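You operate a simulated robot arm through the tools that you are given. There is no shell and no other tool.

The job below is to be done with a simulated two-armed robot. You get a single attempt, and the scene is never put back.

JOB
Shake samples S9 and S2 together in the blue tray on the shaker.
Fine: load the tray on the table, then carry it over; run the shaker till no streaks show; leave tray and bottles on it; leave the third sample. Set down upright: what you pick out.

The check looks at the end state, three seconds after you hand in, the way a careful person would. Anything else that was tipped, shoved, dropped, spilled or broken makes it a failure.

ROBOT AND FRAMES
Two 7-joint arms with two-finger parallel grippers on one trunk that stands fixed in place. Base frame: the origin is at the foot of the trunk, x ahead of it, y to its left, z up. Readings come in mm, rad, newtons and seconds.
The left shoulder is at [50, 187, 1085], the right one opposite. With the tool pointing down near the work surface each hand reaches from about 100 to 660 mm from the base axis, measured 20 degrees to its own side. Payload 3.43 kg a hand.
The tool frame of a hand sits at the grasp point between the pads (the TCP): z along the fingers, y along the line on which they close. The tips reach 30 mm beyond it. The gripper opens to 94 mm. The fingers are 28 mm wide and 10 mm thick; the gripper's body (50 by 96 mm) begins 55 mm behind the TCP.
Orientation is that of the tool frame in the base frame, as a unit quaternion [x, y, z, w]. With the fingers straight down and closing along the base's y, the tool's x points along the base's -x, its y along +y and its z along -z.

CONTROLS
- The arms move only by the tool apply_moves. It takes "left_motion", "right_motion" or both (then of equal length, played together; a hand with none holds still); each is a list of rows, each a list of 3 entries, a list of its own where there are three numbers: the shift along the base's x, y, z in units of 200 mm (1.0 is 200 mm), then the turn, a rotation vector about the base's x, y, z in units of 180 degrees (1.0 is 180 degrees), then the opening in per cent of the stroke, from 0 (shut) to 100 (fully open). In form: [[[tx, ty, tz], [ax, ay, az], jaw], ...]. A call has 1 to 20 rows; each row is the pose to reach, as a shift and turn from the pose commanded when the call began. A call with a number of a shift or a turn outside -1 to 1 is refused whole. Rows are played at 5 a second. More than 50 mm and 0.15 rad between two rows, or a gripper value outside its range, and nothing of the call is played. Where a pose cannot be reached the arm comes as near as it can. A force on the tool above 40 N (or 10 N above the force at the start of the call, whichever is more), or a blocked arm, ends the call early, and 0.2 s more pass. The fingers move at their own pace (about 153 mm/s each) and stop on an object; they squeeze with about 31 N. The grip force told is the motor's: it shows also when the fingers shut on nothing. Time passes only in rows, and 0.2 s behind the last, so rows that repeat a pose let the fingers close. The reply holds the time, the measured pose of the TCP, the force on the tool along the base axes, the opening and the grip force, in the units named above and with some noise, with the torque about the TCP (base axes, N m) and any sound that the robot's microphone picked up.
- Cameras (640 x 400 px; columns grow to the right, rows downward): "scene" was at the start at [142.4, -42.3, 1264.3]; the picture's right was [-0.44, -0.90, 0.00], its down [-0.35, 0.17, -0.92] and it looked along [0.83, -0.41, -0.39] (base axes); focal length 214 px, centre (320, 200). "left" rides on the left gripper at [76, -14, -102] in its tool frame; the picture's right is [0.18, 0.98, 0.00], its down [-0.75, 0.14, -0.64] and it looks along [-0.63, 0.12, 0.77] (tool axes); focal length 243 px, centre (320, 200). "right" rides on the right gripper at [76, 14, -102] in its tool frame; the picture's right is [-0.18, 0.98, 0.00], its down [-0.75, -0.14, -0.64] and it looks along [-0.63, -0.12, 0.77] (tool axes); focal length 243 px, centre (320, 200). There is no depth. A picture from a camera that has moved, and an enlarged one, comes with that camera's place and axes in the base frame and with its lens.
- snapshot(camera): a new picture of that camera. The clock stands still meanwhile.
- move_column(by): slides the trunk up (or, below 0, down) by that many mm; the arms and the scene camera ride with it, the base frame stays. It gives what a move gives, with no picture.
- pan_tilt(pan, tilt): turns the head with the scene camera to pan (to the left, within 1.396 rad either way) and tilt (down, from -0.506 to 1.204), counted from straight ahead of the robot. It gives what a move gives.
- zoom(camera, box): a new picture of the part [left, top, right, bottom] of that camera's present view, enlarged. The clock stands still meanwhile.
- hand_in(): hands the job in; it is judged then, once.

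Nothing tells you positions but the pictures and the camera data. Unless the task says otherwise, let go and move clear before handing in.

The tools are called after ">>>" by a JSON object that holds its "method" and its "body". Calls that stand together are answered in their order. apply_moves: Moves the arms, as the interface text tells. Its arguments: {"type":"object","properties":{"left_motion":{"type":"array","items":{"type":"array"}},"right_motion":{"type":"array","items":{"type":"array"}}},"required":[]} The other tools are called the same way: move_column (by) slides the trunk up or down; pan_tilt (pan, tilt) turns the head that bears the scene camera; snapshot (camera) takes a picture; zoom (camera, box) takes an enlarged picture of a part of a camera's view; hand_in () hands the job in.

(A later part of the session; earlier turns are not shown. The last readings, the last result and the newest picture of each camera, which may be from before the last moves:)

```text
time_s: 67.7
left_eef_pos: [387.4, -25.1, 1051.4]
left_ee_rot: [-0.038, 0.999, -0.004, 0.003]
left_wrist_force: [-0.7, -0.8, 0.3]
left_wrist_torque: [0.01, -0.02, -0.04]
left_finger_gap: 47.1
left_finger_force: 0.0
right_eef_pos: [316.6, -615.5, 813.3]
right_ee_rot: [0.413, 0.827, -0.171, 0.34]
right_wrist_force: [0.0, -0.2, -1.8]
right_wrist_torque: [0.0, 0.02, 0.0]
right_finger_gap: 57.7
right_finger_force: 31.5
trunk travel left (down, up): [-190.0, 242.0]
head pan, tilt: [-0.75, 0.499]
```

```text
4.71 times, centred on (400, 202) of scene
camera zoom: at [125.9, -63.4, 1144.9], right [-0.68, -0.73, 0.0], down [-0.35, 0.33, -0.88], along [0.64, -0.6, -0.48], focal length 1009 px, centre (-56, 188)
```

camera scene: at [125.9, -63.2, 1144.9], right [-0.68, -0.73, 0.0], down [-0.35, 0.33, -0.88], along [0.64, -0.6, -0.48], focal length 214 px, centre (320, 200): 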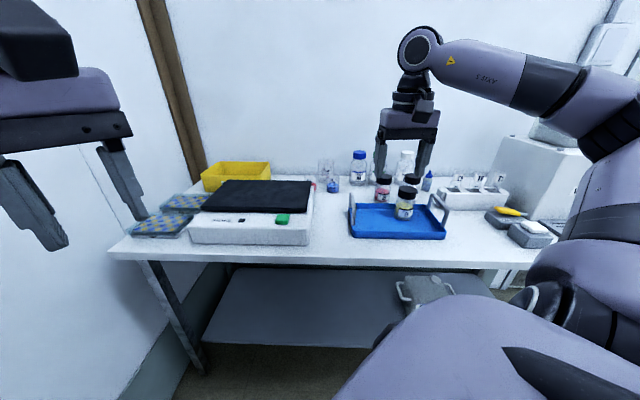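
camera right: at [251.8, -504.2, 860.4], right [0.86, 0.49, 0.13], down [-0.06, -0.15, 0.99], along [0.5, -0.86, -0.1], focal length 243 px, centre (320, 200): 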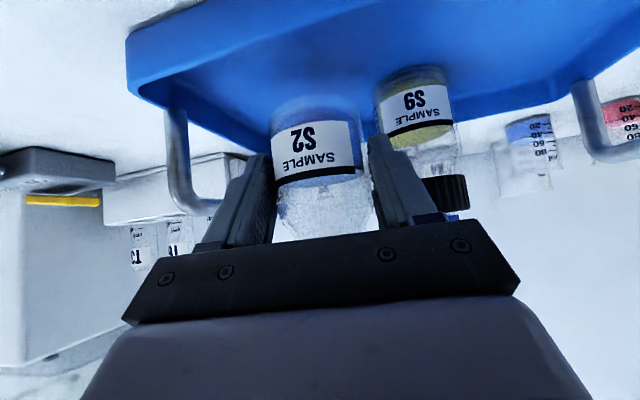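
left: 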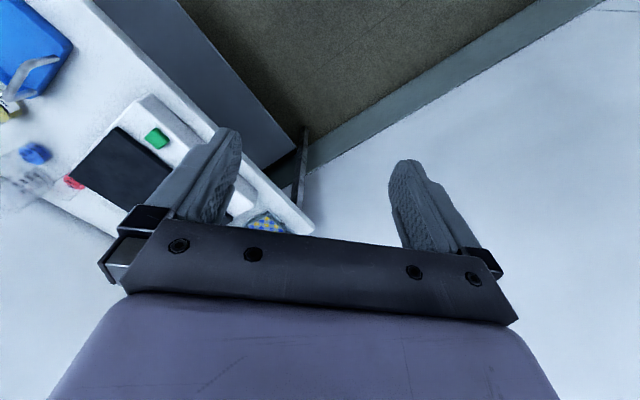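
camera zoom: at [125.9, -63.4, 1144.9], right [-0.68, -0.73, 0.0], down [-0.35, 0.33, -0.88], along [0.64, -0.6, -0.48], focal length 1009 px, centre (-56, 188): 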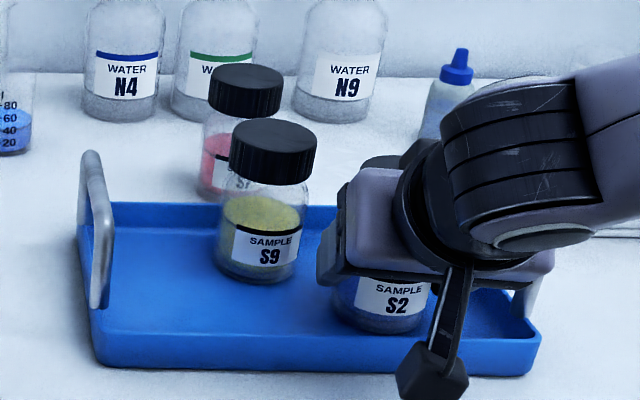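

Almost down. Lowering in 1 mm steps until contact.

>>> {"method": "apply_moves", "body": {"right_motion": [[[0, 0, -0.005], [0, 0, 0], 30], [[0, 0, -0.01], [0, 0, 0], 30], [[0, 0, -0.01], [0, 0, 0], 30]]}}

>>> {"method": "apply_moves", "body": {"right_motion": [[[0, 0, -0.003], [0, 0, 0], 30], [[0, 0, -0.006], [0, 0, 0], 30], [[0, 0, -0.006], [0, 0, 0], 30]]}}

```text
time_s: 68.5
left_eef_pos: [386.7, -23.5, 1052.5]
left_ee_rot: [-0.039, 0.999, -0.004, 0.005]
left_wrist_force: [-0.7, -0.6, 0.0]
left_wrist_torque: [-0.02, 0.0, 0.01]
left_finger_gap: 47.0
left_finger_force: 0.1
right_eef_pos: [316.7, -615.9, 812.7]
right_ee_rot: [0.412, 0.827, -0.171, 0.342]
right_wrist_force: [-1.4, 0.3, 5.3]
right_wrist_torque: [0.14, -0.05, 0.03]
right_finger_gap: 57.4
right_finger_force: 31.0
trunk travel left (down, up): [-190.0, 242.0]
head pan, tilt: [-0.75, 0.499]
```

```text
time_s: 69.3
left_eef_pos: [386.8, -23.8, 1052.2]
left_ee_rot: [-0.039, 0.999, -0.004, 0.004]
left_wrist_force: [0.9, 0.0, 0.5]
left_wrist_torque: [0.02, 0.01, 0.01]
left_finger_gap: 47.3
left_finger_force: 0.0
right_eef_pos: [316.3, -614.1, 813.6]
right_ee_rot: [0.412, 0.826, -0.172, 0.342]
right_wrist_force: [-3.6, -2.3, 14.0]
right_wrist_torque: [0.1, -0.02, 0.03]
right_finger_gap: 57.1
right_finger_force: 30.8
trunk travel left (down, up): [-190.0, 242.0]
head pan, tilt: [-0.75, 0.499]
```

S2 is on the tray floor. I'll relieve the press slightly, open, and check.

>>> {"method": "apply_moves", "body": {"right_motion": [[[0, 0, 0.006], [0, 0, 0], 30], [[0, 0, 0.006], [0, 0, 0], 62], [[0, 0, 0.006], [0, 0, 0], 68], [[0, 0, 0.006], [0, 0, 0], 74], [[0, 0, 0.006], [0, 0, 0], 76]]}}

>>> {"method": "snapshot", "body": {"camera": "right"}}

```text
time_s: 70.5
left_eef_pos: [388.1, -24.4, 1050.8]
left_ee_rot: [-0.038, 0.999, -0.004, 0.003]
left_wrist_force: [-0.9, -0.1, 0.4]
left_wrist_torque: [-0.02, 0.0, 0.01]
left_finger_gap: 46.9
left_finger_force: 0.0
right_eef_pos: [316.8, -614.3, 811.3]
right_ee_rot: [0.413, 0.827, -0.171, 0.341]
right_wrist_force: [0.7, 0.5, -0.4]
right_wrist_torque: [0.0, 0.0, 0.0]
right_finger_gap: 71.2
right_finger_force: 0.0
trunk travel left (down, up): [-190.0, 242.0]
head pan, tilt: [-0.75, 0.499]
```

```text
taken
camera right: at [251.9, -504.0, 828.6], right [0.86, 0.49, 0.13], down [-0.06, -0.15, 0.99], along [0.5, -0.86, -0.1], focal length 243 px, centre (320, 200)
```

right: 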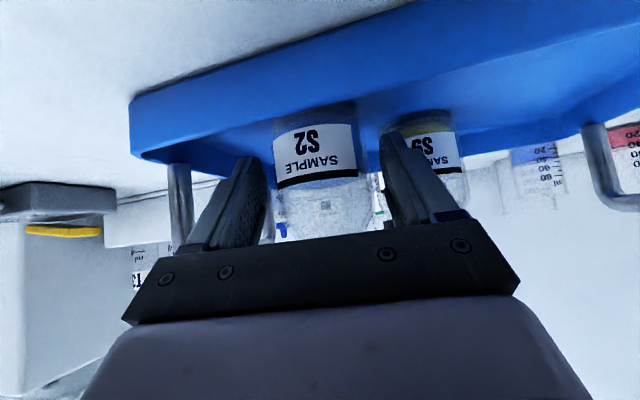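

S2 stands free, but for gripping the handle I want more room beside it. I'll re-grip S2, lift 14 mm, and shift it about 25 mm left/front.

>>> {"method": "apply_moves", "body": {"right_motion": [[[0, 0, 0], [0, 0, 0], 50], [[0, 0, 0], [0, 0, 0], 30], [[0, 0, 0], [0, 0, 0], 30], [[0, 0, 0], [0, 0, 0], 30], [[0, 0, 0.04], [0, 0, 0], 30], [[0, 0, 0.07], [0, 0, 0], 30], [[0.014, 0.06, 0.07], [0, 0, 0], 30], [[0.0283, 0.12, 0.07], [0, 0, 0], 30], [[0.0283, 0.12, 0.07], [0, 0, 0], 30]]}}

>>> {"method": "snapshot", "body": {"camera": "right"}}

>>> {"method": "zoom", "body": {"camera": "scene", "box": [340, 160, 460, 245]}}

```text
time_s: 72.5
left_eef_pos: [386.4, -24.3, 1052.0]
left_ee_rot: [-0.038, 0.999, -0.003, 0.004]
left_wrist_force: [0.2, -0.2, -1.1]
left_wrist_torque: [-0.01, -0.01, 0.0]
left_finger_gap: 46.8
left_finger_force: 0.1
right_eef_pos: [322.1, -589.3, 824.5]
right_ee_rot: [0.412, 0.827, -0.171, 0.341]
right_wrist_force: [-0.1, 0.2, -1.5]
right_wrist_torque: [0.01, 0.08, -0.03]
right_finger_gap: 57.1
right_finger_force: 30.7
trunk travel left (down, up): [-190.0, 242.0]
head pan, tilt: [-0.75, 0.499]
```

```text
taken
camera right: at [257.4, -480.0, 842.1], right [0.86, 0.49, 0.13], down [-0.06, -0.15, 0.99], along [0.5, -0.86, -0.1], focal length 243 px, centre (320, 200)
```

right: 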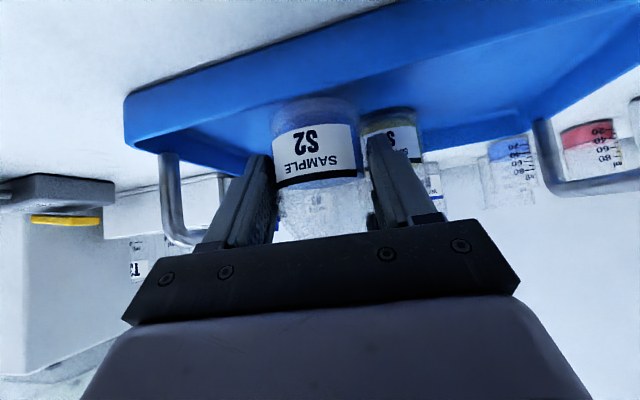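

```text
4.71 times, centred on (400, 202) of scene
camera zoom: at [125.9, -63.4, 1144.9], right [-0.68, -0.73, 0.0], down [-0.35, 0.33, -0.88], along [0.64, -0.6, -0.48], focal length 1009 px, centre (-56, 188)
```

zoom: 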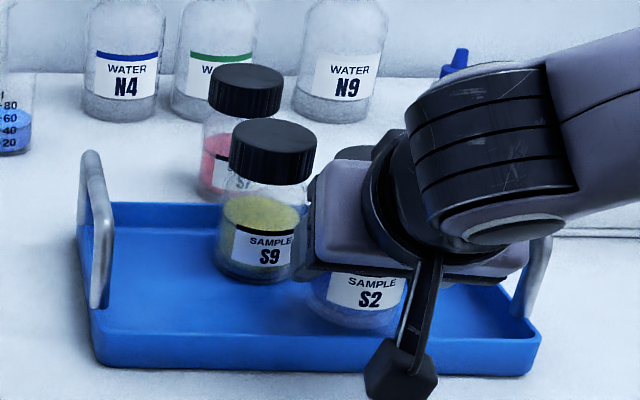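

S2 is lifted and shifted, upright. Lowering and releasing it.

>>> {"method": "apply_moves", "body": {"right_motion": [[[0, 0, -0.03], [0, 0, 0], 30], [[0, 0, -0.055], [0, 0, 0], 30], [[0, 0, -0.066], [0, 0, 0], 30], [[0, 0, -0.066], [0, 0, 0], 30]]}}

>>> {"method": "apply_moves", "body": {"right_motion": [[[0, 0, -0.004], [0, 0, 0], 30], [[0, 0, -0.004], [0, 0, 0], 62], [[0, 0, -0.004], [0, 0, 0], 68], [[0, 0, -0.004], [0, 0, 0], 74], [[0, 0, -0.004], [0, 0, 0], 76]]}}

>>> {"method": "snapshot", "body": {"camera": "right"}}

```text
time_s: 73.5
left_eef_pos: [386.1, -24.5, 1052.0]
left_ee_rot: [-0.038, 0.999, -0.003, 0.004]
left_wrist_force: [-0.1, -0.7, -0.1]
left_wrist_torque: [-0.01, -0.02, -0.01]
left_finger_gap: 47.1
left_finger_force: 0.2
right_eef_pos: [322.6, -590.0, 813.1]
right_ee_rot: [0.412, 0.828, -0.17, 0.341]
right_wrist_force: [-0.2, -0.6, -1.8]
right_wrist_torque: [0.01, 0.02, 0.0]
right_finger_gap: 57.1
right_finger_force: 31.1
trunk travel left (down, up): [-190.0, 242.0]
head pan, tilt: [-0.75, 0.499]
```

```text
time_s: 74.7
left_eef_pos: [388.2, -24.0, 1052.8]
left_ee_rot: [-0.039, 0.999, -0.003, 0.004]
left_wrist_force: [-0.2, 0.4, 0.5]
left_wrist_torque: [0.02, 0.03, -0.01]
left_finger_gap: 47.0
left_finger_force: 0.1
right_eef_pos: [321.9, -591.4, 812.5]
right_ee_rot: [0.412, 0.828, -0.17, 0.341]
right_wrist_force: [0.4, 0.7, 0.2]
right_wrist_torque: [0.0, 0.0, 0.0]
right_finger_gap: 71.3
right_finger_force: 0.0
trunk travel left (down, up): [-190.0, 242.0]
head pan, tilt: [-0.75, 0.499]
```

```text
taken
camera right: at [257.6, -480.9, 829.5], right [0.86, 0.49, 0.13], down [-0.06, -0.15, 0.99], along [0.5, -0.86, -0.1], focal length 243 px, centre (320, 200)
```

right: 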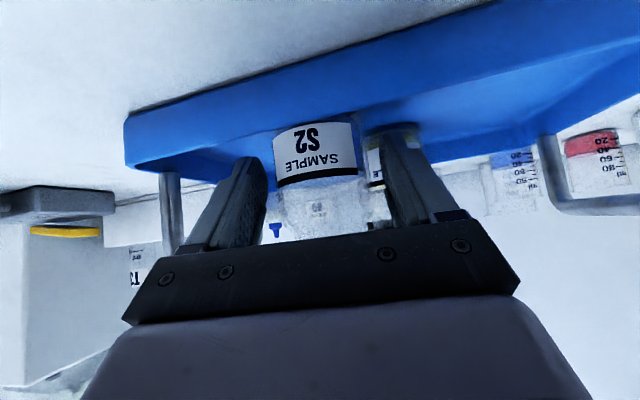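

S2 is standing free in the tray. I'll rise clear and go above the tray's right handle with tool yaw −45° and tilt 20°.

>>> {"method": "apply_moves", "body": {"right_motion": [[[0, 0, 0.1], [0, 0, 0], 76], [[0, 0, 0.25], [0, 0, 0], 76], [[0, 0, 0.45], [0, 0, 0], 76], [[0, 0, 0.65], [0, 0, 0], 76], [[-0.038, -0.13, 0.65], [0.0262, 0.0228, 0.0109], 60], [[-0.077, -0.26, 0.65], [0.0525, 0.0456, 0.0219], 47], [[-0.115, -0.39, 0.65], [0.0787, 0.0683, 0.0328], 47], [[-0.153, -0.522, 0.6], [0.1049, 0.0911, 0.0437], 47], [[-0.153, -0.522, 0.54], [0.1049, 0.0911, 0.0437], 47], [[-0.153, -0.522, 0.54], [0.1049, 0.0911, 0.0437], 47]]}}

>>> {"method": "snapshot", "body": {"camera": "right"}}

>>> {"method": "zoom", "body": {"camera": "scene", "box": [330, 130, 490, 250]}}

```text
time_s: 76.9
left_eef_pos: [386.2, -24.8, 1052.5]
left_ee_rot: [-0.039, 0.999, -0.003, 0.004]
left_wrist_force: [-0.2, -0.2, 0.1]
left_wrist_torque: [0.0, -0.02, 0.01]
left_finger_gap: 47.2
left_finger_force: 0.0
right_eef_pos: [293.0, -695.8, 918.1]
right_ee_rot: [0.376, 0.911, -0.066, 0.158]
right_wrist_force: [0.1, 1.0, -0.4]
right_wrist_torque: [0.01, 0.04, 0.0]
right_finger_gap: 44.1
right_finger_force: 0.0
trunk travel left (down, up): [-190.0, 242.0]
head pan, tilt: [-0.75, 0.499]
```

```text
taken
camera right: at [227.1, -609.7, 987.6], right [0.82, 0.57, 0.06], down [0.25, -0.45, 0.86], along [0.52, -0.69, -0.51], focal length 243 px, centre (320, 200)
```

right: 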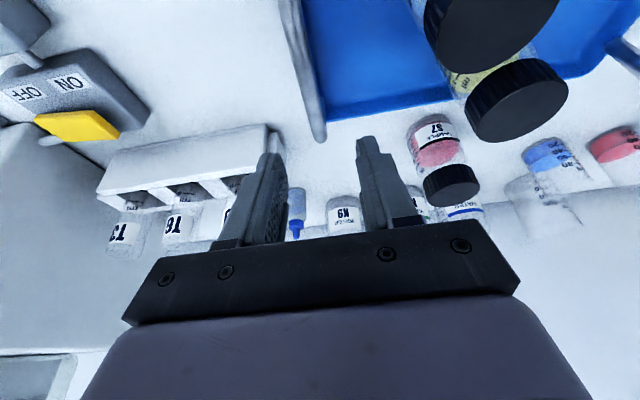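

```text
3.33 times, centred on (410, 190) of scene
camera zoom: at [125.8, -63.2, 1144.9], right [-0.68, -0.73, 0.0], down [-0.35, 0.33, -0.88], along [0.64, -0.6, -0.48], focal length 715 px, centre (20, 233)
```

zoom: 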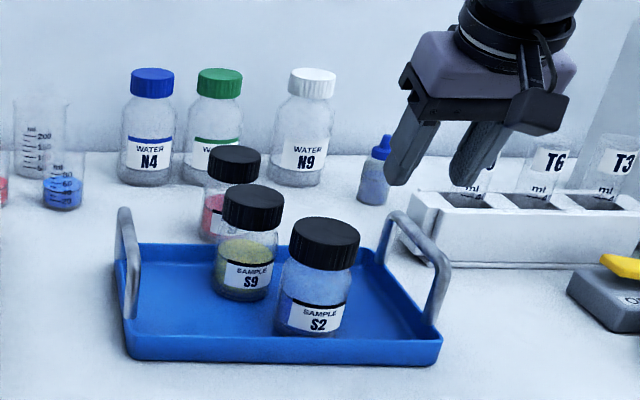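

The handle bar is about 4 mm right of the TCP; I'll correct and descend with fingers straddling it.

>>> {"method": "apply_moves", "body": {"right_motion": [[[-0.0125, -0.0125, 0], [0, 0, 0], 47], [[-0.0125, -0.0125, -0.15], [0, 0, 0], 47], [[-0.0125, -0.0125, -0.3], [0, 0, 0], 47], [[-0.0125, -0.0125, -0.42], [0, 0, 0], 47], [[-0.0125, -0.0125, -0.5], [0, 0, 0], 47], [[-0.0125, -0.0125, -0.5], [0, 0, 0], 47]]}}

>>> {"method": "snapshot", "body": {"camera": "right"}}

>>> {"method": "zoom", "body": {"camera": "scene", "box": [370, 140, 490, 250]}}

```text
time_s: 78.3
left_eef_pos: [386.4, -24.4, 1051.2]
left_ee_rot: [-0.038, 0.999, -0.004, 0.004]
left_wrist_force: [0.2, -0.4, -0.1]
left_wrist_torque: [0.02, 0.01, 0.0]
left_finger_gap: 47.0
left_finger_force: 0.1
right_eef_pos: [290.6, -696.9, 818.5]
right_ee_rot: [0.376, 0.91, -0.066, 0.159]
right_wrist_force: [-0.3, 0.2, -0.1]
right_wrist_torque: [0.0, -0.02, -0.03]
right_finger_gap: 43.9
right_finger_force: 0.0
trunk travel left (down, up): [-190.0, 242.0]
head pan, tilt: [-0.75, 0.499]
```

```text
taken
camera right: at [224.9, -610.5, 887.8], right [0.82, 0.57, 0.06], down [0.25, -0.45, 0.86], along [0.52, -0.69, -0.51], focal length 243 px, centre (320, 200)
```

right: 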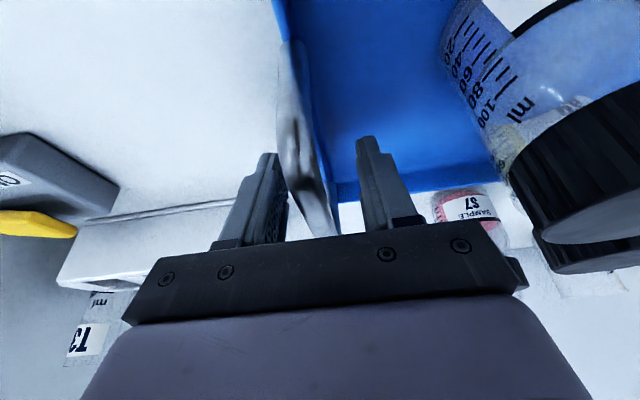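

```text
3.64 times, centred on (430, 195) of scene
camera zoom: at [125.9, -63.3, 1144.9], right [-0.68, -0.73, 0.0], down [-0.35, 0.33, -0.88], along [0.64, -0.6, -0.48], focal length 780 px, centre (-80, 218)
```

zoom: 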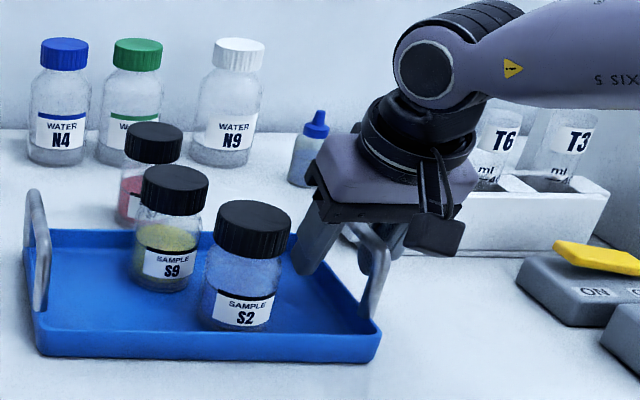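

>>> {"method": "zoom", "body": {"camera": "right", "box": [220, 20, 440, 250]}}

```text
1.74 times, centred on (330, 135) of right
camera zoom: at [224.9, -610.5, 887.8], right [0.82, 0.57, 0.06], down [0.25, -0.45, 0.86], along [0.52, -0.69, -0.51], focal length 422 px, centre (303, 313)
```

zoom: 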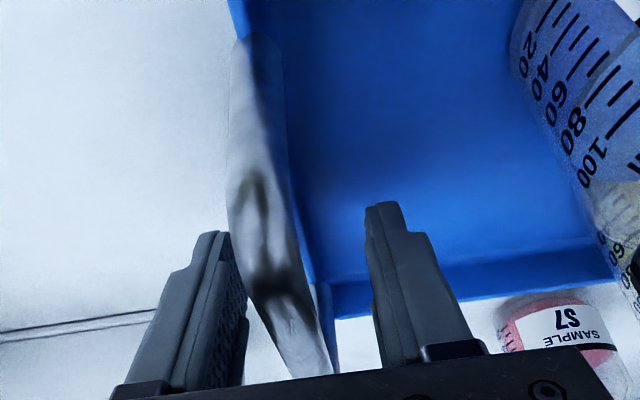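

The bar sits ~3.7 mm to the right of centre. I'll correct that and go down to z≈803 slowly.

>>> {"method": "apply_moves", "body": {"right_motion": [[[-0.0125, -0.0125, 0], [0, 0, 0], 47], [[-0.0125, -0.0125, -0.025], [0, 0, 0], 47], [[-0.0125, -0.0125, -0.045], [0, 0, 0], 47], [[-0.0125, -0.0125, -0.06], [0, 0, 0], 47], [[-0.0125, -0.0125, -0.06], [0, 0, 0], 47]]}}

>>> {"method": "apply_moves", "body": {"right_motion": [[[0, 0, -0.008], [0, 0, 0], 47], [[0, 0, -0.015], [0, 0, 0], 47], [[0, 0, -0.015], [0, 0, 0], 47]]}}

>>> {"method": "zoom", "body": {"camera": "right", "box": [220, 20, 440, 250]}}

>>> {"method": "zoom", "body": {"camera": "scene", "box": [370, 140, 490, 250]}}

```text
time_s: 79.5
left_eef_pos: [387.7, -25.2, 1050.7]
left_ee_rot: [-0.039, 0.999, -0.004, 0.004]
left_wrist_force: [-0.3, -0.4, -1.0]
left_wrist_torque: [-0.01, 0.03, -0.01]
left_finger_gap: 46.9
left_finger_force: 0.1
right_eef_pos: [287.2, -699.9, 807.4]
right_ee_rot: [0.376, 0.911, -0.065, 0.159]
right_wrist_force: [0.1, -0.5, 0.1]
right_wrist_torque: [0.05, -0.01, 0.01]
right_finger_gap: 44.3
right_finger_force: 0.1
trunk travel left (down, up): [-190.0, 242.0]
head pan, tilt: [-0.75, 0.499]
```

```text
time_s: 80.3
left_eef_pos: [387.4, -25.5, 1052.1]
left_ee_rot: [-0.039, 0.999, -0.004, 0.004]
left_wrist_force: [0.7, 0.2, 0.2]
left_wrist_torque: [0.01, -0.02, -0.01]
left_finger_gap: 47.1
left_finger_force: 0.0
right_eef_pos: [287.6, -700.3, 805.0]
right_ee_rot: [0.376, 0.91, -0.066, 0.159]
right_wrist_force: [-1.0, 0.7, 0.5]
right_wrist_torque: [-0.01, -0.02, -0.02]
right_finger_gap: 44.3
right_finger_force: 0.0
trunk travel left (down, up): [-190.0, 242.0]
head pan, tilt: [-0.75, 0.499]
```

```text
1.74 times, centred on (330, 135) of right
camera zoom: at [221.5, -614.4, 874.0], right [0.82, 0.57, 0.06], down [0.25, -0.45, 0.86], along [0.52, -0.69, -0.51], focal length 422 px, centre (303, 313)
```

zoom: 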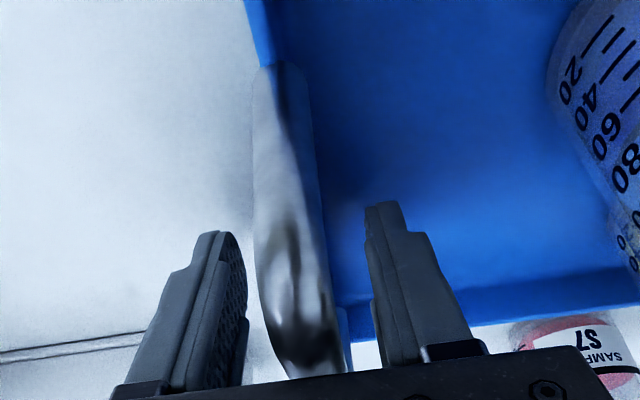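

```text
3.64 times, centred on (430, 195) of scene
camera zoom: at [125.8, -63.2, 1144.9], right [-0.68, -0.73, 0.0], down [-0.35, 0.33, -0.88], along [0.64, -0.6, -0.48], focal length 780 px, centre (-80, 218)
```

zoom: 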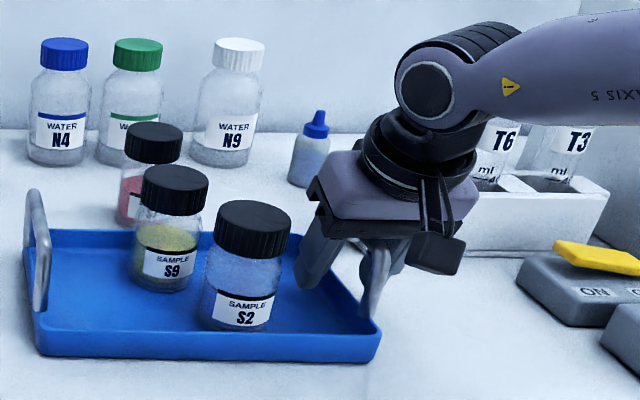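

The handle is centred between the fingers. I'll go 3 mm lower and close on it.

>>> {"method": "apply_moves", "body": {"right_motion": [[[0, 0, -0.008], [0, 0, 0], 47], [[0, 0, -0.015], [0, 0, 0], 47], [[0, 0, -0.015], [0, 0, 0], 30], [[0, 0, -0.015], [0, 0, 0], 18], [[0, 0, -0.015], [0, 0, 0], 5], [[0, 0, -0.015], [0, 0, 0], 0], [[0, 0, -0.015], [0, 0, 0], 0]]}}

>>> {"method": "zoom", "body": {"camera": "right", "box": [220, 20, 440, 250]}}

>>> {"method": "zoom", "body": {"camera": "scene", "box": [330, 140, 490, 250]}}

```text
time_s: 81.9
left_eef_pos: [386.7, -22.9, 1051.9]
left_ee_rot: [-0.038, 0.999, -0.004, 0.003]
left_wrist_force: [-0.7, -0.3, 0.6]
left_wrist_torque: [-0.02, 0.01, -0.02]
left_finger_gap: 47.0
left_finger_force: 0.1
right_eef_pos: [286.7, -700.3, 805.3]
right_ee_rot: [0.377, 0.91, -0.067, 0.16]
right_wrist_force: [3.9, 0.2, 15.5]
right_wrist_torque: [0.18, 0.33, -0.63]
right_finger_gap: 16.0
right_finger_force: 31.3
trunk travel left (down, up): [-190.0, 242.0]
head pan, tilt: [-0.75, 0.499]
```

```text
1.74 times, centred on (330, 135) of right
camera zoom: at [221.6, -614.2, 872.8], right [0.82, 0.57, 0.06], down [0.25, -0.44, 0.86], along [0.52, -0.69, -0.5], focal length 422 px, centre (303, 313)
```

zoom: 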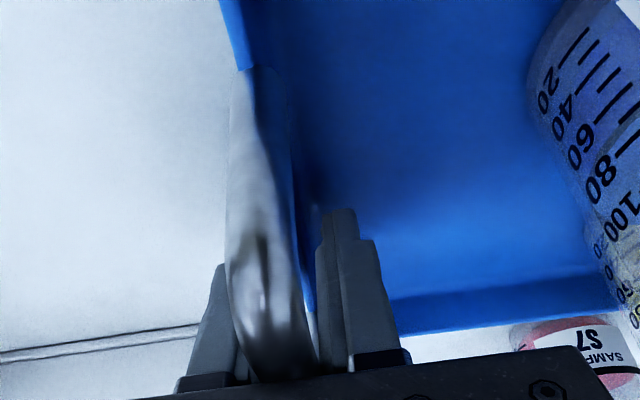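

```text
3.64 times, centred on (410, 195) of scene
camera zoom: at [125.5, -61.8, 1145.2], right [-0.68, -0.73, 0.0], down [-0.35, 0.32, -0.88], along [0.64, -0.6, -0.48], focal length 780 px, centre (-7, 218)
```

zoom: 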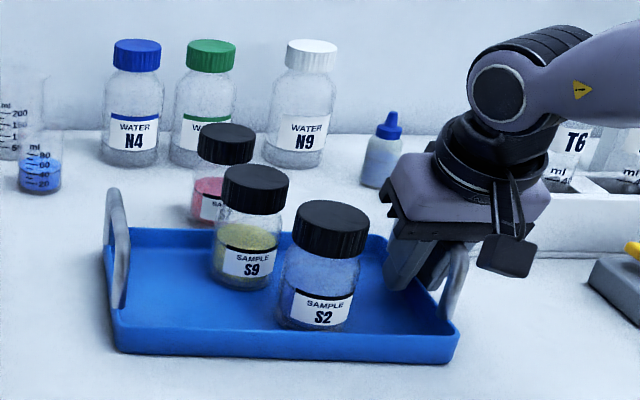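

The handle is clamped (gap 16 mm, 31 N), with some downward press at the tips. I'll relieve that 3 mm, then lift 10 mm and look for droop.

>>> {"method": "apply_moves", "body": {"right_motion": [[[0, 0, 0.01], [0, 0, 0], 0], [[0, 0, 0.015], [0, 0, 0], 0], [[0, 0, 0.015], [0, 0, 0], 0]]}}

>>> {"method": "apply_moves", "body": {"right_motion": [[[0, 0, 0.015], [0, 0, 0], 0], [[0, 0, 0.03], [0, 0, 0], 0], [[0, 0, 0.045], [0, 0, 0], 0], [[0, 0, 0.06], [0, 0, 0], 0], [[0, 0, 0.06], [0, 0, 0], 0]]}}

>>> {"method": "zoom", "body": {"camera": "scene", "box": [330, 140, 490, 250]}}

>>> {"method": "snapshot", "body": {"camera": "right"}}

```text
time_s: 82.7
left_eef_pos: [386.9, -24.9, 1052.1]
left_ee_rot: [-0.039, 0.999, -0.002, 0.004]
left_wrist_force: [-0.1, -0.1, 0.0]
left_wrist_torque: [0.01, 0.01, -0.01]
left_finger_gap: 47.0
left_finger_force: 0.1
right_eef_pos: [287.5, -700.0, 804.3]
right_ee_rot: [0.376, 0.911, -0.066, 0.157]
right_wrist_force: [0.2, -2.6, 2.6]
right_wrist_torque: [-0.3, -0.35, -0.41]
right_finger_gap: 15.9
right_finger_force: 30.9
trunk travel left (down, up): [-190.0, 242.0]
head pan, tilt: [-0.75, 0.499]
```

```text
time_s: 83.9
left_eef_pos: [387.2, -24.3, 1051.7]
left_ee_rot: [-0.038, 0.999, -0.004, 0.003]
left_wrist_force: [0.4, 0.6, -0.1]
left_wrist_torque: [-0.01, -0.04, -0.02]
left_finger_gap: 46.9
left_finger_force: 0.0
right_eef_pos: [287.5, -699.0, 816.1]
right_ee_rot: [0.376, 0.911, -0.065, 0.157]
right_wrist_force: [0.2, 1.1, -2.7]
right_wrist_torque: [0.1, 0.19, -0.05]
right_finger_gap: 15.8
right_finger_force: 31.7
trunk travel left (down, up): [-190.0, 242.0]
head pan, tilt: [-0.75, 0.499]
```

```text
3.64 times, centred on (410, 195) of scene
camera zoom: at [126.1, -63.6, 1144.9], right [-0.68, -0.73, 0.0], down [-0.35, 0.33, -0.88], along [0.64, -0.6, -0.48], focal length 780 px, centre (-7, 218)
```

zoom: 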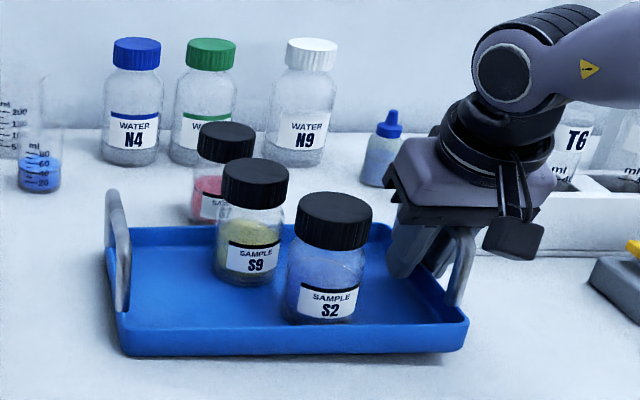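

```text
taken
camera right: at [221.7, -614.1, 885.0], right [0.82, 0.57, 0.06], down [0.25, -0.45, 0.86], along [0.52, -0.69, -0.51], focal length 243 px, centre (320, 200)
```

right: 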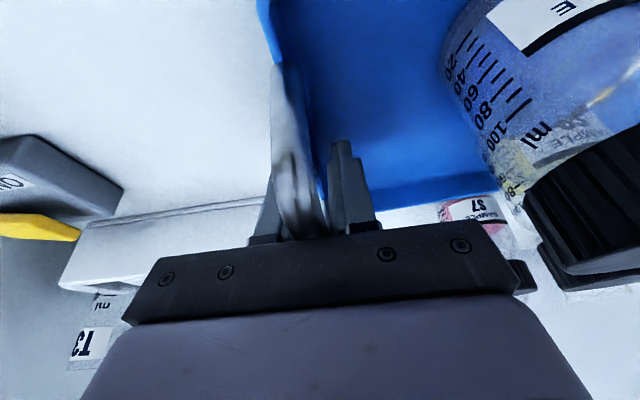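

The right end lifted about 12 mm while the left end still rests. I'll lift another 12 mm and watch the droop angle.

>>> {"method": "apply_moves", "body": {"right_motion": [[[0, 0, 0.015], [0, 0, 0], 0], [[0, 0, 0.03], [0, 0, 0], 0], [[0, 0, 0.045], [0, 0, 0], 0], [[0, 0, 0.06], [0, 0, 0], 0], [[0, 0, 0.06], [0, 0, 0], 0]]}}

>>> {"method": "zoom", "body": {"camera": "scene", "box": [330, 140, 490, 250]}}

```text
time_s: 85.1
left_eef_pos: [388.6, -25.5, 1050.9]
left_ee_rot: [-0.038, 0.999, -0.003, 0.004]
left_wrist_force: [0.5, 0.0, -0.1]
left_wrist_torque: [-0.01, 0.01, 0.02]
left_finger_gap: 47.1
left_finger_force: 0.1
right_eef_pos: [287.6, -701.8, 828.5]
right_ee_rot: [0.376, 0.91, -0.067, 0.158]
right_wrist_force: [-0.5, 0.2, -6.6]
right_wrist_torque: [-0.53, 0.5, 0.02]
right_finger_gap: 15.9
right_finger_force: 31.3
trunk travel left (down, up): [-190.0, 242.0]
head pan, tilt: [-0.75, 0.499]
```

```text
3.64 times, centred on (410, 195) of scene
camera zoom: at [126.2, -63.8, 1144.8], right [-0.68, -0.73, 0.0], down [-0.35, 0.33, -0.88], along [0.64, -0.6, -0.48], focal length 780 px, centre (-7, 218)
```

zoom: 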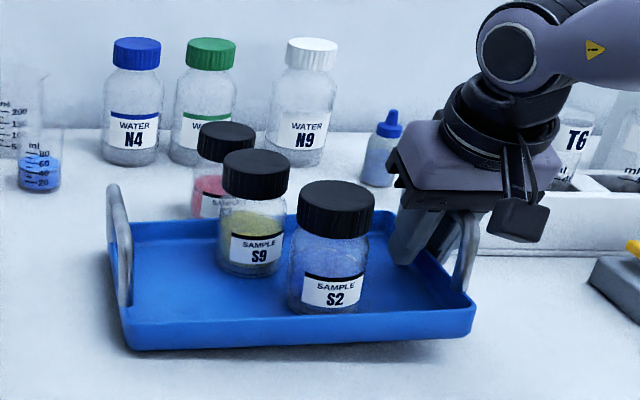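

The tray now hangs fully on the handle (6.6 N, 0.73 N·m) with a slight droop to the left. I'll lift a bit more, hold, and check the droop is steady.

>>> {"method": "apply_moves", "body": {"right_motion": [[[0, 0, 0.03], [0, 0, 0], 0], [[0, 0, 0.06], [0, 0, 0], 0], [[0, 0, 0.06], [0, 0, 0], 0]]}}

>>> {"method": "zoom", "body": {"camera": "scene", "box": [330, 140, 490, 250]}}

>>> {"method": "apply_moves", "body": {"right_motion": [[[0, 0, 0], [0, 0, 0], 0], [[0, 0, 0], [0, 0, 0], 0], [[0, 0, 0], [0, 0, 0], 0], [[0, 0, 0], [0, 0, 0], 0], [[0, 0, 0], [0, 0, 0], 0]]}}

>>> {"method": "zoom", "body": {"camera": "scene", "box": [330, 140, 490, 250]}}

```text
time_s: 85.9
left_eef_pos: [387.2, -25.0, 1051.6]
left_ee_rot: [-0.038, 0.999, -0.003, 0.003]
left_wrist_force: [-0.2, 0.0, -0.2]
left_wrist_torque: [0.0, -0.01, 0.0]
left_finger_gap: 47.1
left_finger_force: 0.1
right_eef_pos: [288.2, -701.9, 841.5]
right_ee_rot: [0.376, 0.91, -0.066, 0.159]
right_wrist_force: [0.3, -0.7, -6.2]
right_wrist_torque: [-0.55, 0.53, -0.01]
right_finger_gap: 16.1
right_finger_force: 31.2
trunk travel left (down, up): [-190.0, 242.0]
head pan, tilt: [-0.75, 0.499]
```

```text
3.64 times, centred on (410, 195) of scene
camera zoom: at [126.2, -63.8, 1144.8], right [-0.68, -0.73, 0.0], down [-0.35, 0.33, -0.88], along [0.64, -0.6, -0.48], focal length 780 px, centre (-7, 218)
```

zoom: 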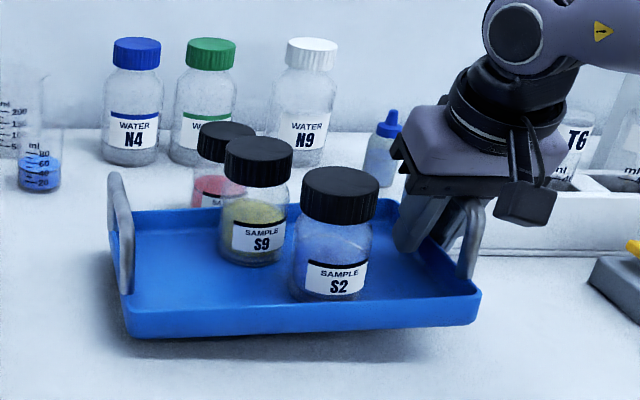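

```text
time_s: 87.1
left_eef_pos: [388.1, -24.6, 1051.7]
left_ee_rot: [-0.038, 0.999, -0.003, 0.003]
left_wrist_force: [0.3, -0.6, 0.6]
left_wrist_torque: [0.01, 0.03, 0.01]
left_finger_gap: 46.9
left_finger_force: 0.0
right_eef_pos: [287.2, -700.3, 841.2]
right_ee_rot: [0.376, 0.911, -0.065, 0.159]
right_wrist_force: [0.0, -0.1, -6.2]
right_wrist_torque: [-0.57, 0.52, -0.02]
right_finger_gap: 15.9
right_finger_force: 31.0
trunk travel left (down, up): [-190.0, 242.0]
head pan, tilt: [-0.75, 0.499]
```

```text
3.64 times, centred on (410, 195) of scene
camera zoom: at [126.2, -63.8, 1144.8], right [-0.68, -0.73, 0.0], down [-0.35, 0.33, -0.88], along [0.64, -0.6, -0.48], focal length 780 px, centre (-7, 218)
```

zoom: 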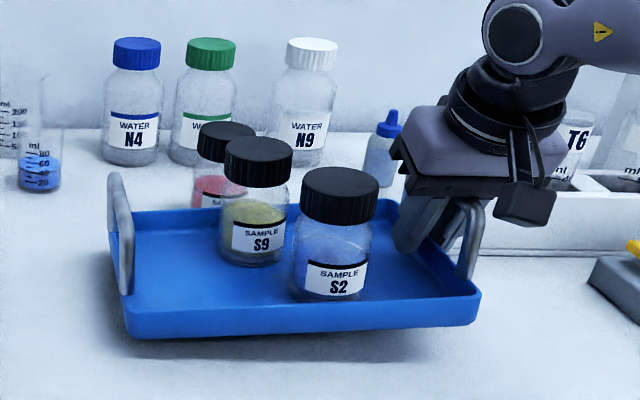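

The droop is steady at about 3.7°. I'll level the tray by rolling the hand slightly, then raise it with the trunk.

>>> {"method": "apply_moves", "body": {"right_motion": [[[0, 0, 0.01], [0.004, -0.004, 0], 0], [[0, 0, 0.02], [0.008, -0.008, 0], 0], [[0, 0, 0.03], [0.012, -0.012, 0], 0], [[0, 0, 0.03], [0.0145, -0.0145, 0], 0], [[0, 0, 0.03], [0.0145, -0.0145, 0], 0]]}}

>>> {"method": "move_column", "body": {"by": 30}}

>>> {"method": "move_column", "body": {"by": 30}}

>>> {"method": "zoom", "body": {"camera": "scene", "box": [330, 140, 490, 250]}}

>>> {"method": "snapshot", "body": {"camera": "right"}}

```text
time_s: 88.3
left_eef_pos: [387.5, -25.8, 1050.3]
left_ee_rot: [-0.039, 0.999, -0.003, 0.004]
left_wrist_force: [0.2, 1.1, 0.7]
left_wrist_torque: [-0.01, -0.01, -0.02]
left_finger_gap: 47.0
left_finger_force: 0.0
right_eef_pos: [286.7, -701.0, 845.4]
right_ee_rot: [0.381, 0.908, -0.037, 0.17]
right_wrist_force: [0.8, -0.2, -7.4]
right_wrist_torque: [-0.56, 0.51, 0.0]
right_finger_gap: 16.0
right_finger_force: 31.4
trunk travel left (down, up): [-190.0, 242.0]
head pan, tilt: [-0.75, 0.499]
```

```text
time_s: 89.1
left_eef_pos: [388.3, -25.2, 1081.2]
left_ee_rot: [-0.038, 0.999, -0.003, 0.004]
left_wrist_force: [0.8, -0.3, 0.9]
left_wrist_torque: [0.03, 0.01, 0.02]
left_finger_gap: 46.8
left_finger_force: 0.1
right_eef_pos: [285.9, -701.3, 875.1]
right_ee_rot: [0.381, 0.908, -0.036, 0.171]
right_wrist_force: [-0.6, -0.3, -6.2]
right_wrist_torque: [-0.56, 0.55, -0.02]
right_finger_gap: 16.0
right_finger_force: 30.8
trunk travel left (down, up): [-220.0, 212.0]
head pan, tilt: [-0.75, 0.499]
```

```text
time_s: 89.8
left_eef_pos: [387.0, -24.9, 1110.6]
left_ee_rot: [-0.038, 0.999, -0.004, 0.004]
left_wrist_force: [1.1, 0.3, -0.1]
left_wrist_torque: [0.01, 0.02, 0.01]
left_finger_gap: 47.2
left_finger_force: 0.1
right_eef_pos: [287.6, -701.7, 904.8]
right_ee_rot: [0.382, 0.907, -0.037, 0.171]
right_wrist_force: [-0.1, 0.5, -6.5]
right_wrist_torque: [-0.56, 0.57, 0.02]
right_finger_gap: 16.0
right_finger_force: 31.2
trunk travel left (down, up): [-250.0, 182.0]
head pan, tilt: [-0.75, 0.499]
```

```text
3.64 times, centred on (410, 195) of scene
camera zoom: at [126.3, -64.0, 1204.8], right [-0.68, -0.73, 0.0], down [-0.35, 0.33, -0.88], along [0.64, -0.6, -0.48], focal length 780 px, centre (-7, 218)
```

zoom: 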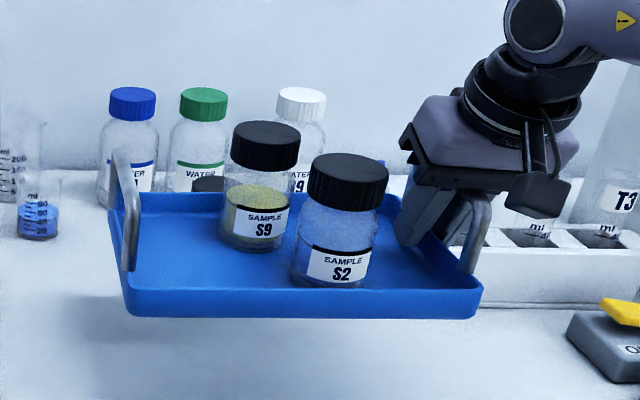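

```text
taken
camera right: at [218.6, -618.7, 975.5], right [0.81, 0.57, 0.12], down [0.21, -0.49, 0.85], along [0.54, -0.66, -0.51], focal length 243 px, centre (320, 200)
```

right: 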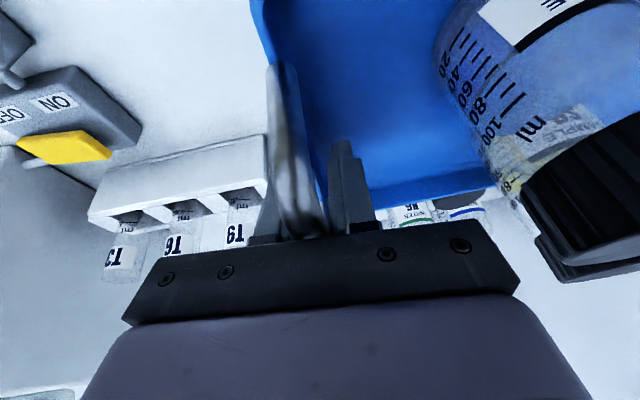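

The tray is level and about 20 mm above platform height. I'll raise it 20 mm more and carry it slowly left toward the shaker, first half.

>>> {"method": "apply_moves", "body": {"right_motion": [[[0, 0, 0.04], [0, 0, 0], 0], [[0, 0, 0.08], [0, 0, 0], 0], [[0.02, 0.017, 0.1], [0, 0, 0], 0], [[0.06, 0.05, 0.1], [0, 0, 0], 0], [[0.12, 0.1, 0.1], [0, 0, 0], 0], [[0.19, 0.159, 0.1], [0, 0, 0], 0], [[0.26, 0.217, 0.1], [0, 0, 0], 0], [[0.33, 0.276, 0.1], [0, 0, 0], 0], [[0.4, 0.335, 0.1], [0, 0, 0], 0], [[0.47, 0.393, 0.1], [0, 0, 0], 0], [[0.54, 0.452, 0.1], [0, 0, 0], 0], [[0.61, 0.51, 0.1], [0, 0, 0], 0], [[0.68, 0.569, 0.1], [0, 0, 0], 0], [[0.74, 0.619, 0.1], [0, 0, 0], 0], [[0.78, 0.653, 0.1], [0, 0, 0], 0], [[0.8, 0.669, 0.1], [0, 0, 0], 0], [[0.8, 0.669, 0.1], [0, 0, 0], 0]]}}

>>> {"method": "snapshot", "body": {"camera": "scene"}}

```text
time_s: 93.4
left_eef_pos: [387.7, -25.0, 1111.3]
left_ee_rot: [-0.038, 0.999, -0.003, 0.004]
left_wrist_force: [-0.2, -0.6, 0.0]
left_wrist_torque: [0.0, 0.01, 0.0]
left_finger_gap: 47.0
left_finger_force: 0.1
right_eef_pos: [444.2, -568.6, 924.1]
right_ee_rot: [0.382, 0.908, -0.036, 0.171]
right_wrist_force: [0.2, -0.4, -6.9]
right_wrist_torque: [-0.59, 0.52, -0.01]
right_finger_gap: 15.9
right_finger_force: 31.1
trunk travel left (down, up): [-250.0, 182.0]
head pan, tilt: [-0.75, 0.499]
```

```text
taken
camera scene: at [126.4, -63.7, 1204.8], right [-0.68, -0.73, 0.0], down [-0.35, 0.33, -0.88], along [0.64, -0.6, -0.48], focal length 214 px, centre (320, 200)
```

scene: 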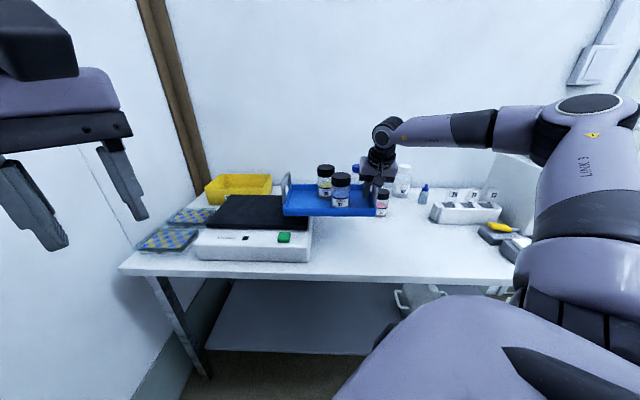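

The carry is smooth. I'll continue to ~90% of the way and then compare tray and platform edges.

>>> {"method": "apply_moves", "body": {"right_motion": [[[0.02, 0.017, 0], [0, 0, 0], 0], [[0.06, 0.05, 0], [0, 0, 0], 0], [[0.12, 0.1, 0], [0, 0, 0], 0], [[0.19, 0.158, 0], [0, 0, 0], 0], [[0.26, 0.215, 0], [0, 0, 0], 0], [[0.33, 0.272, 0], [0, 0, 0], 0], [[0.4, 0.33, 0], [0, 0, 0], 0], [[0.47, 0.388, -0.01], [0, 0, 0], 0], [[0.54, 0.445, -0.02], [0, 0, 0], 0], [[0.61, 0.503, -0.03], [0, 0, 0], 0], [[0.67, 0.552, -0.04], [0, 0, 0], 0], [[0.71, 0.585, -0.05], [0, 0, 0], 0], [[0.73, 0.6, -0.06], [0, 0, 0], 0], [[0.73, 0.6, -0.06], [0, 0, 0], 0]]}}

>>> {"method": "snapshot", "body": {"camera": "scene"}}

>>> {"method": "zoom", "body": {"camera": "scene", "box": [180, 140, 360, 275]}}

>>> {"method": "snapshot", "body": {"camera": "right"}}

```text
time_s: 96.4
left_eef_pos: [388.1, -24.8, 1110.8]
left_ee_rot: [-0.038, 0.999, -0.003, 0.004]
left_wrist_force: [-1.2, -0.1, -0.6]
left_wrist_torque: [-0.01, 0.02, 0.01]
left_finger_gap: 46.8
left_finger_force: 0.0
right_eef_pos: [592.4, -447.7, 914.0]
right_ee_rot: [0.381, 0.908, -0.037, 0.17]
right_wrist_force: [0.5, -0.1, -6.1]
right_wrist_torque: [-0.55, 0.5, 0.01]
right_finger_gap: 15.9
right_finger_force: 31.1
trunk travel left (down, up): [-250.0, 182.0]
head pan, tilt: [-0.75, 0.499]
```

```text
taken
camera scene: at [126.5, -63.6, 1204.8], right [-0.68, -0.73, 0.0], down [-0.35, 0.33, -0.88], along [0.64, -0.6, -0.48], focal length 214 px, centre (320, 200)
```

scene: 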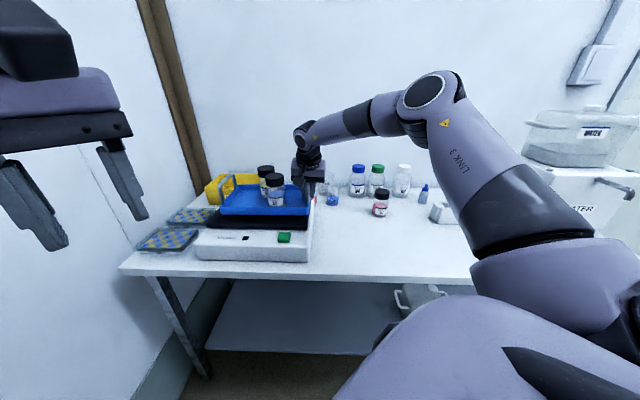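

```text
2.96 times, centred on (270, 208) of scene
camera zoom: at [126.5, -63.6, 1204.8], right [-0.68, -0.73, 0.0], down [-0.35, 0.33, -0.88], along [0.64, -0.6, -0.48], focal length 636 px, centre (468, 178)
```

zoom: 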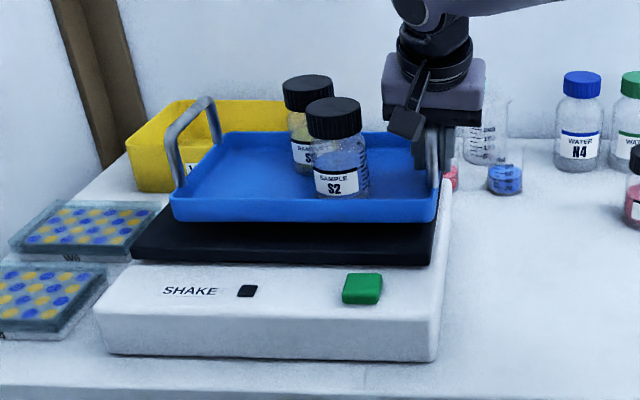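

```text
taken
camera right: at [524.0, -365.3, 983.1], right [0.81, 0.57, 0.12], down [0.21, -0.49, 0.85], along [0.54, -0.66, -0.51], focal length 243 px, centre (320, 200)
```

right: 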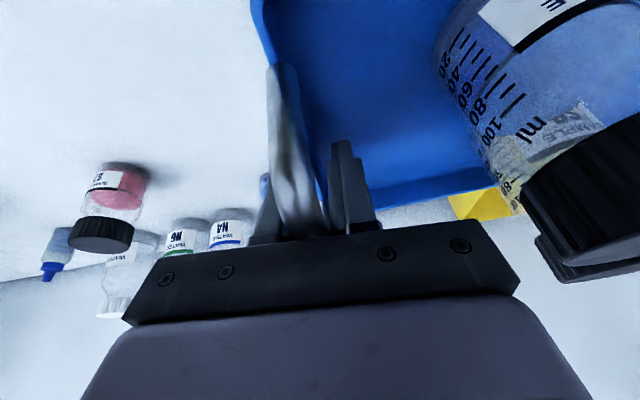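

The tray is centred front-to-back over the platform and needs about 22 mm more to the left. I'll make that shift and lower part-way.

>>> {"method": "apply_moves", "body": {"right_motion": [[[0.02, 0.02, 0], [0, 0, 0], 0], [[0.045, 0.045, 0], [0, 0, 0], 0], [[0.068, 0.068, 0], [0, 0, 0], 0], [[0.078, 0.078, 0], [0, 0, 0], 0], [[0.078, 0.078, -0.03], [0, 0, 0], 0], [[0.078, 0.078, -0.06], [0, 0, 0], 0], [[0.078, 0.078, -0.075], [0, 0, 0], 0], [[0.078, 0.078, -0.075], [0, 0, 0], 0]]}}

>>> {"method": "zoom", "body": {"camera": "scene", "box": [180, 140, 360, 275]}}

>>> {"method": "zoom", "body": {"camera": "scene", "box": [210, 190, 320, 250]}}

```text
time_s: 98.2
left_eef_pos: [387.9, -24.6, 1111.8]
left_ee_rot: [-0.039, 0.999, -0.003, 0.003]
left_wrist_force: [0.1, -0.4, 0.2]
left_wrist_torque: [0.01, 0.02, 0.01]
left_finger_gap: 47.0
left_finger_force: 0.1
right_eef_pos: [608.3, -432.3, 898.1]
right_ee_rot: [0.381, 0.908, -0.037, 0.171]
right_wrist_force: [-0.8, 0.1, -6.6]
right_wrist_torque: [-0.53, 0.51, 0.01]
right_finger_gap: 16.0
right_finger_force: 31.1
trunk travel left (down, up): [-250.0, 182.0]
head pan, tilt: [-0.75, 0.499]
```

```text
2.96 times, centred on (270, 208) of scene
camera zoom: at [126.5, -63.6, 1204.8], right [-0.68, -0.73, 0.0], down [-0.35, 0.33, -0.88], along [0.64, -0.6, -0.48], focal length 636 px, centre (468, 178)
```

zoom: 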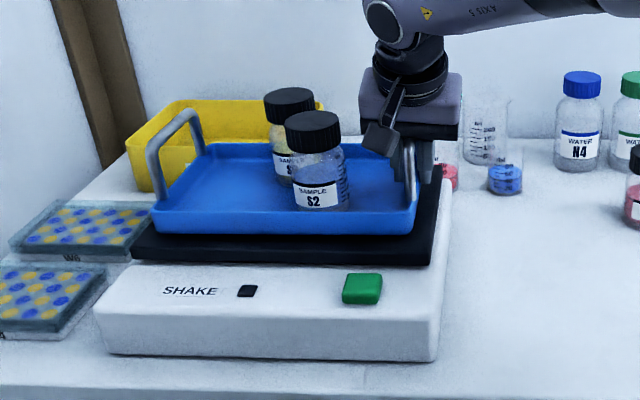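

```text
5.82 times, centred on (265, 220) of scene
camera zoom: at [126.5, -63.6, 1204.8], right [-0.68, -0.73, 0.0], down [-0.35, 0.33, -0.88], along [0.64, -0.6, -0.48], focal length 1248 px, centre (640, 84)
```

zoom: 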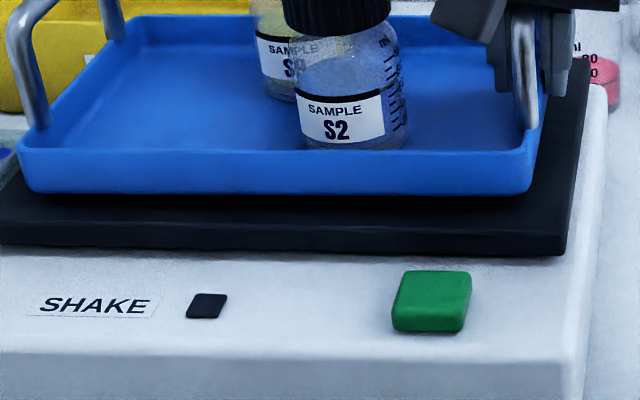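

The tray is centred over the platform with margins on all sides. Lowering now in small steps, watching the supported weight.

>>> {"method": "apply_moves", "body": {"right_motion": [[[0, 0, -0.01], [0, 0, 0], 0], [[0, 0, -0.02], [0, 0, 0], 0], [[0, 0, -0.02], [0, 0, 0], 0]]}}

>>> {"method": "apply_moves", "body": {"right_motion": [[[0, 0, -0.01], [0, 0, 0], 0], [[0, 0, -0.02], [0, 0, 0], 0], [[0, 0, -0.02], [0, 0, 0], 0]]}}

>>> {"method": "zoom", "body": {"camera": "scene", "box": [210, 190, 320, 250]}}

```text
time_s: 99.0
left_eef_pos: [387.9, -24.8, 1111.0]
left_ee_rot: [-0.039, 0.999, -0.003, 0.004]
left_wrist_force: [0.2, -0.8, 0.6]
left_wrist_torque: [0.0, 0.01, -0.02]
left_finger_gap: 47.2
left_finger_force: 0.1
right_eef_pos: [609.2, -431.8, 894.4]
right_ee_rot: [0.382, 0.908, -0.036, 0.171]
right_wrist_force: [0.2, 0.8, -6.0]
right_wrist_torque: [-0.56, 0.54, 0.0]
right_finger_gap: 15.7
right_finger_force: 30.6
trunk travel left (down, up): [-250.0, 182.0]
head pan, tilt: [-0.75, 0.499]
```

```text
time_s: 99.8
left_eef_pos: [386.8, -24.4, 1110.8]
left_ee_rot: [-0.039, 0.999, -0.003, 0.003]
left_wrist_force: [-0.1, 0.2, -0.3]
left_wrist_torque: [0.02, 0.02, 0.02]
left_finger_gap: 47.2
left_finger_force: 0.1
right_eef_pos: [609.2, -431.4, 891.7]
right_ee_rot: [0.382, 0.908, -0.037, 0.17]
right_wrist_force: [0.2, 0.1, -5.4]
right_wrist_torque: [-0.51, 0.42, -0.03]
right_finger_gap: 15.8
right_finger_force: 30.6
trunk travel left (down, up): [-250.0, 182.0]
head pan, tilt: [-0.75, 0.499]
```

```text
5.82 times, centred on (265, 220) of scene
camera zoom: at [126.4, -63.6, 1204.8], right [-0.68, -0.73, 0.0], down [-0.35, 0.33, -0.88], along [0.64, -0.6, -0.48], focal length 1248 px, centre (640, 84)
```

zoom: 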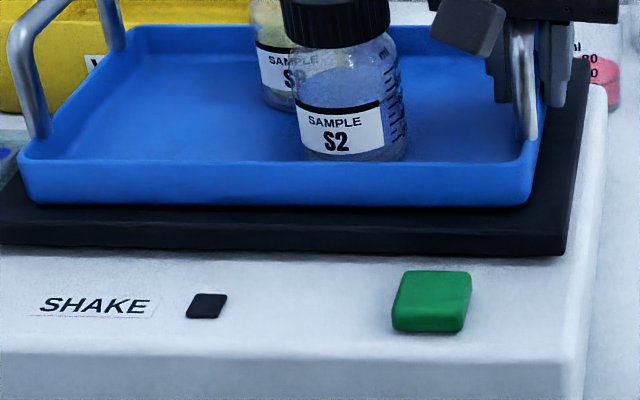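

The tray's weight is starting to be taken up by the platform. Continuing down.

>>> {"method": "apply_moves", "body": {"right_motion": [[[0, 0, -0.008], [0, 0, 0], 0], [[0, 0, -0.016], [0, 0, 0], 0], [[0, 0, -0.016], [0, 0, 0], 0]]}}

>>> {"method": "apply_moves", "body": {"right_motion": [[[0, 0, -0.005], [0, 0, 0], 0], [[0, 0, -0.01], [0, 0, 0], 0], [[0, 0, -0.01], [0, 0, 0], 0]]}}

>>> {"method": "zoom", "body": {"camera": "scene", "box": [210, 190, 320, 250]}}

```text
time_s: 100.6
left_eef_pos: [387.0, -24.1, 1110.5]
left_ee_rot: [-0.039, 0.999, -0.003, 0.004]
left_wrist_force: [-0.6, 0.0, 1.2]
left_wrist_torque: [-0.03, -0.01, 0.04]
left_finger_gap: 47.1
left_finger_force: 0.2
right_eef_pos: [608.9, -433.2, 889.4]
right_ee_rot: [0.382, 0.907, -0.037, 0.171]
right_wrist_force: [-1.1, 0.2, -3.9]
right_wrist_torque: [0.01, -0.11, 0.17]
right_finger_gap: 15.8
right_finger_force: 31.1
trunk travel left (down, up): [-250.0, 182.0]
head pan, tilt: [-0.75, 0.499]
```

```text
time_s: 101.4
left_eef_pos: [385.8, -24.2, 1111.4]
left_ee_rot: [-0.039, 0.999, -0.004, 0.004]
left_wrist_force: [0.2, -0.6, 0.1]
left_wrist_torque: [-0.03, -0.02, 0.02]
left_finger_gap: 46.9
left_finger_force: 0.1
right_eef_pos: [608.4, -432.9, 888.2]
right_ee_rot: [0.382, 0.907, -0.035, 0.173]
right_wrist_force: [1.3, -2.0, 11.1]
right_wrist_torque: [0.74, 0.75, 0.21]
right_finger_gap: 15.6
right_finger_force: 31.0
trunk travel left (down, up): [-250.0, 182.0]
head pan, tilt: [-0.75, 0.499]
```

```text
5.82 times, centred on (265, 220) of scene
camera zoom: at [125.1, -62.9, 1205.2], right [-0.68, -0.73, 0.0], down [-0.35, 0.33, -0.88], along [0.64, -0.6, -0.48], focal length 1248 px, centre (640, 84)
```

zoom: 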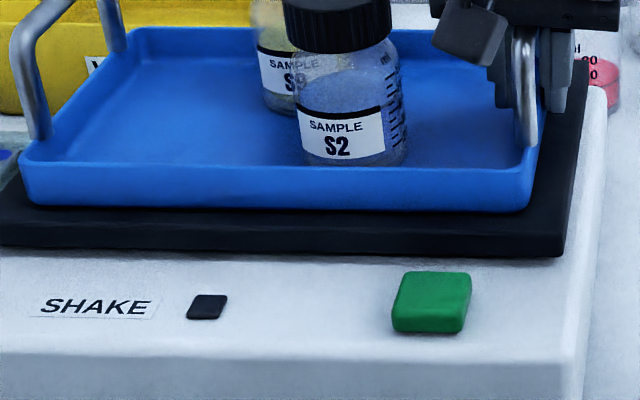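

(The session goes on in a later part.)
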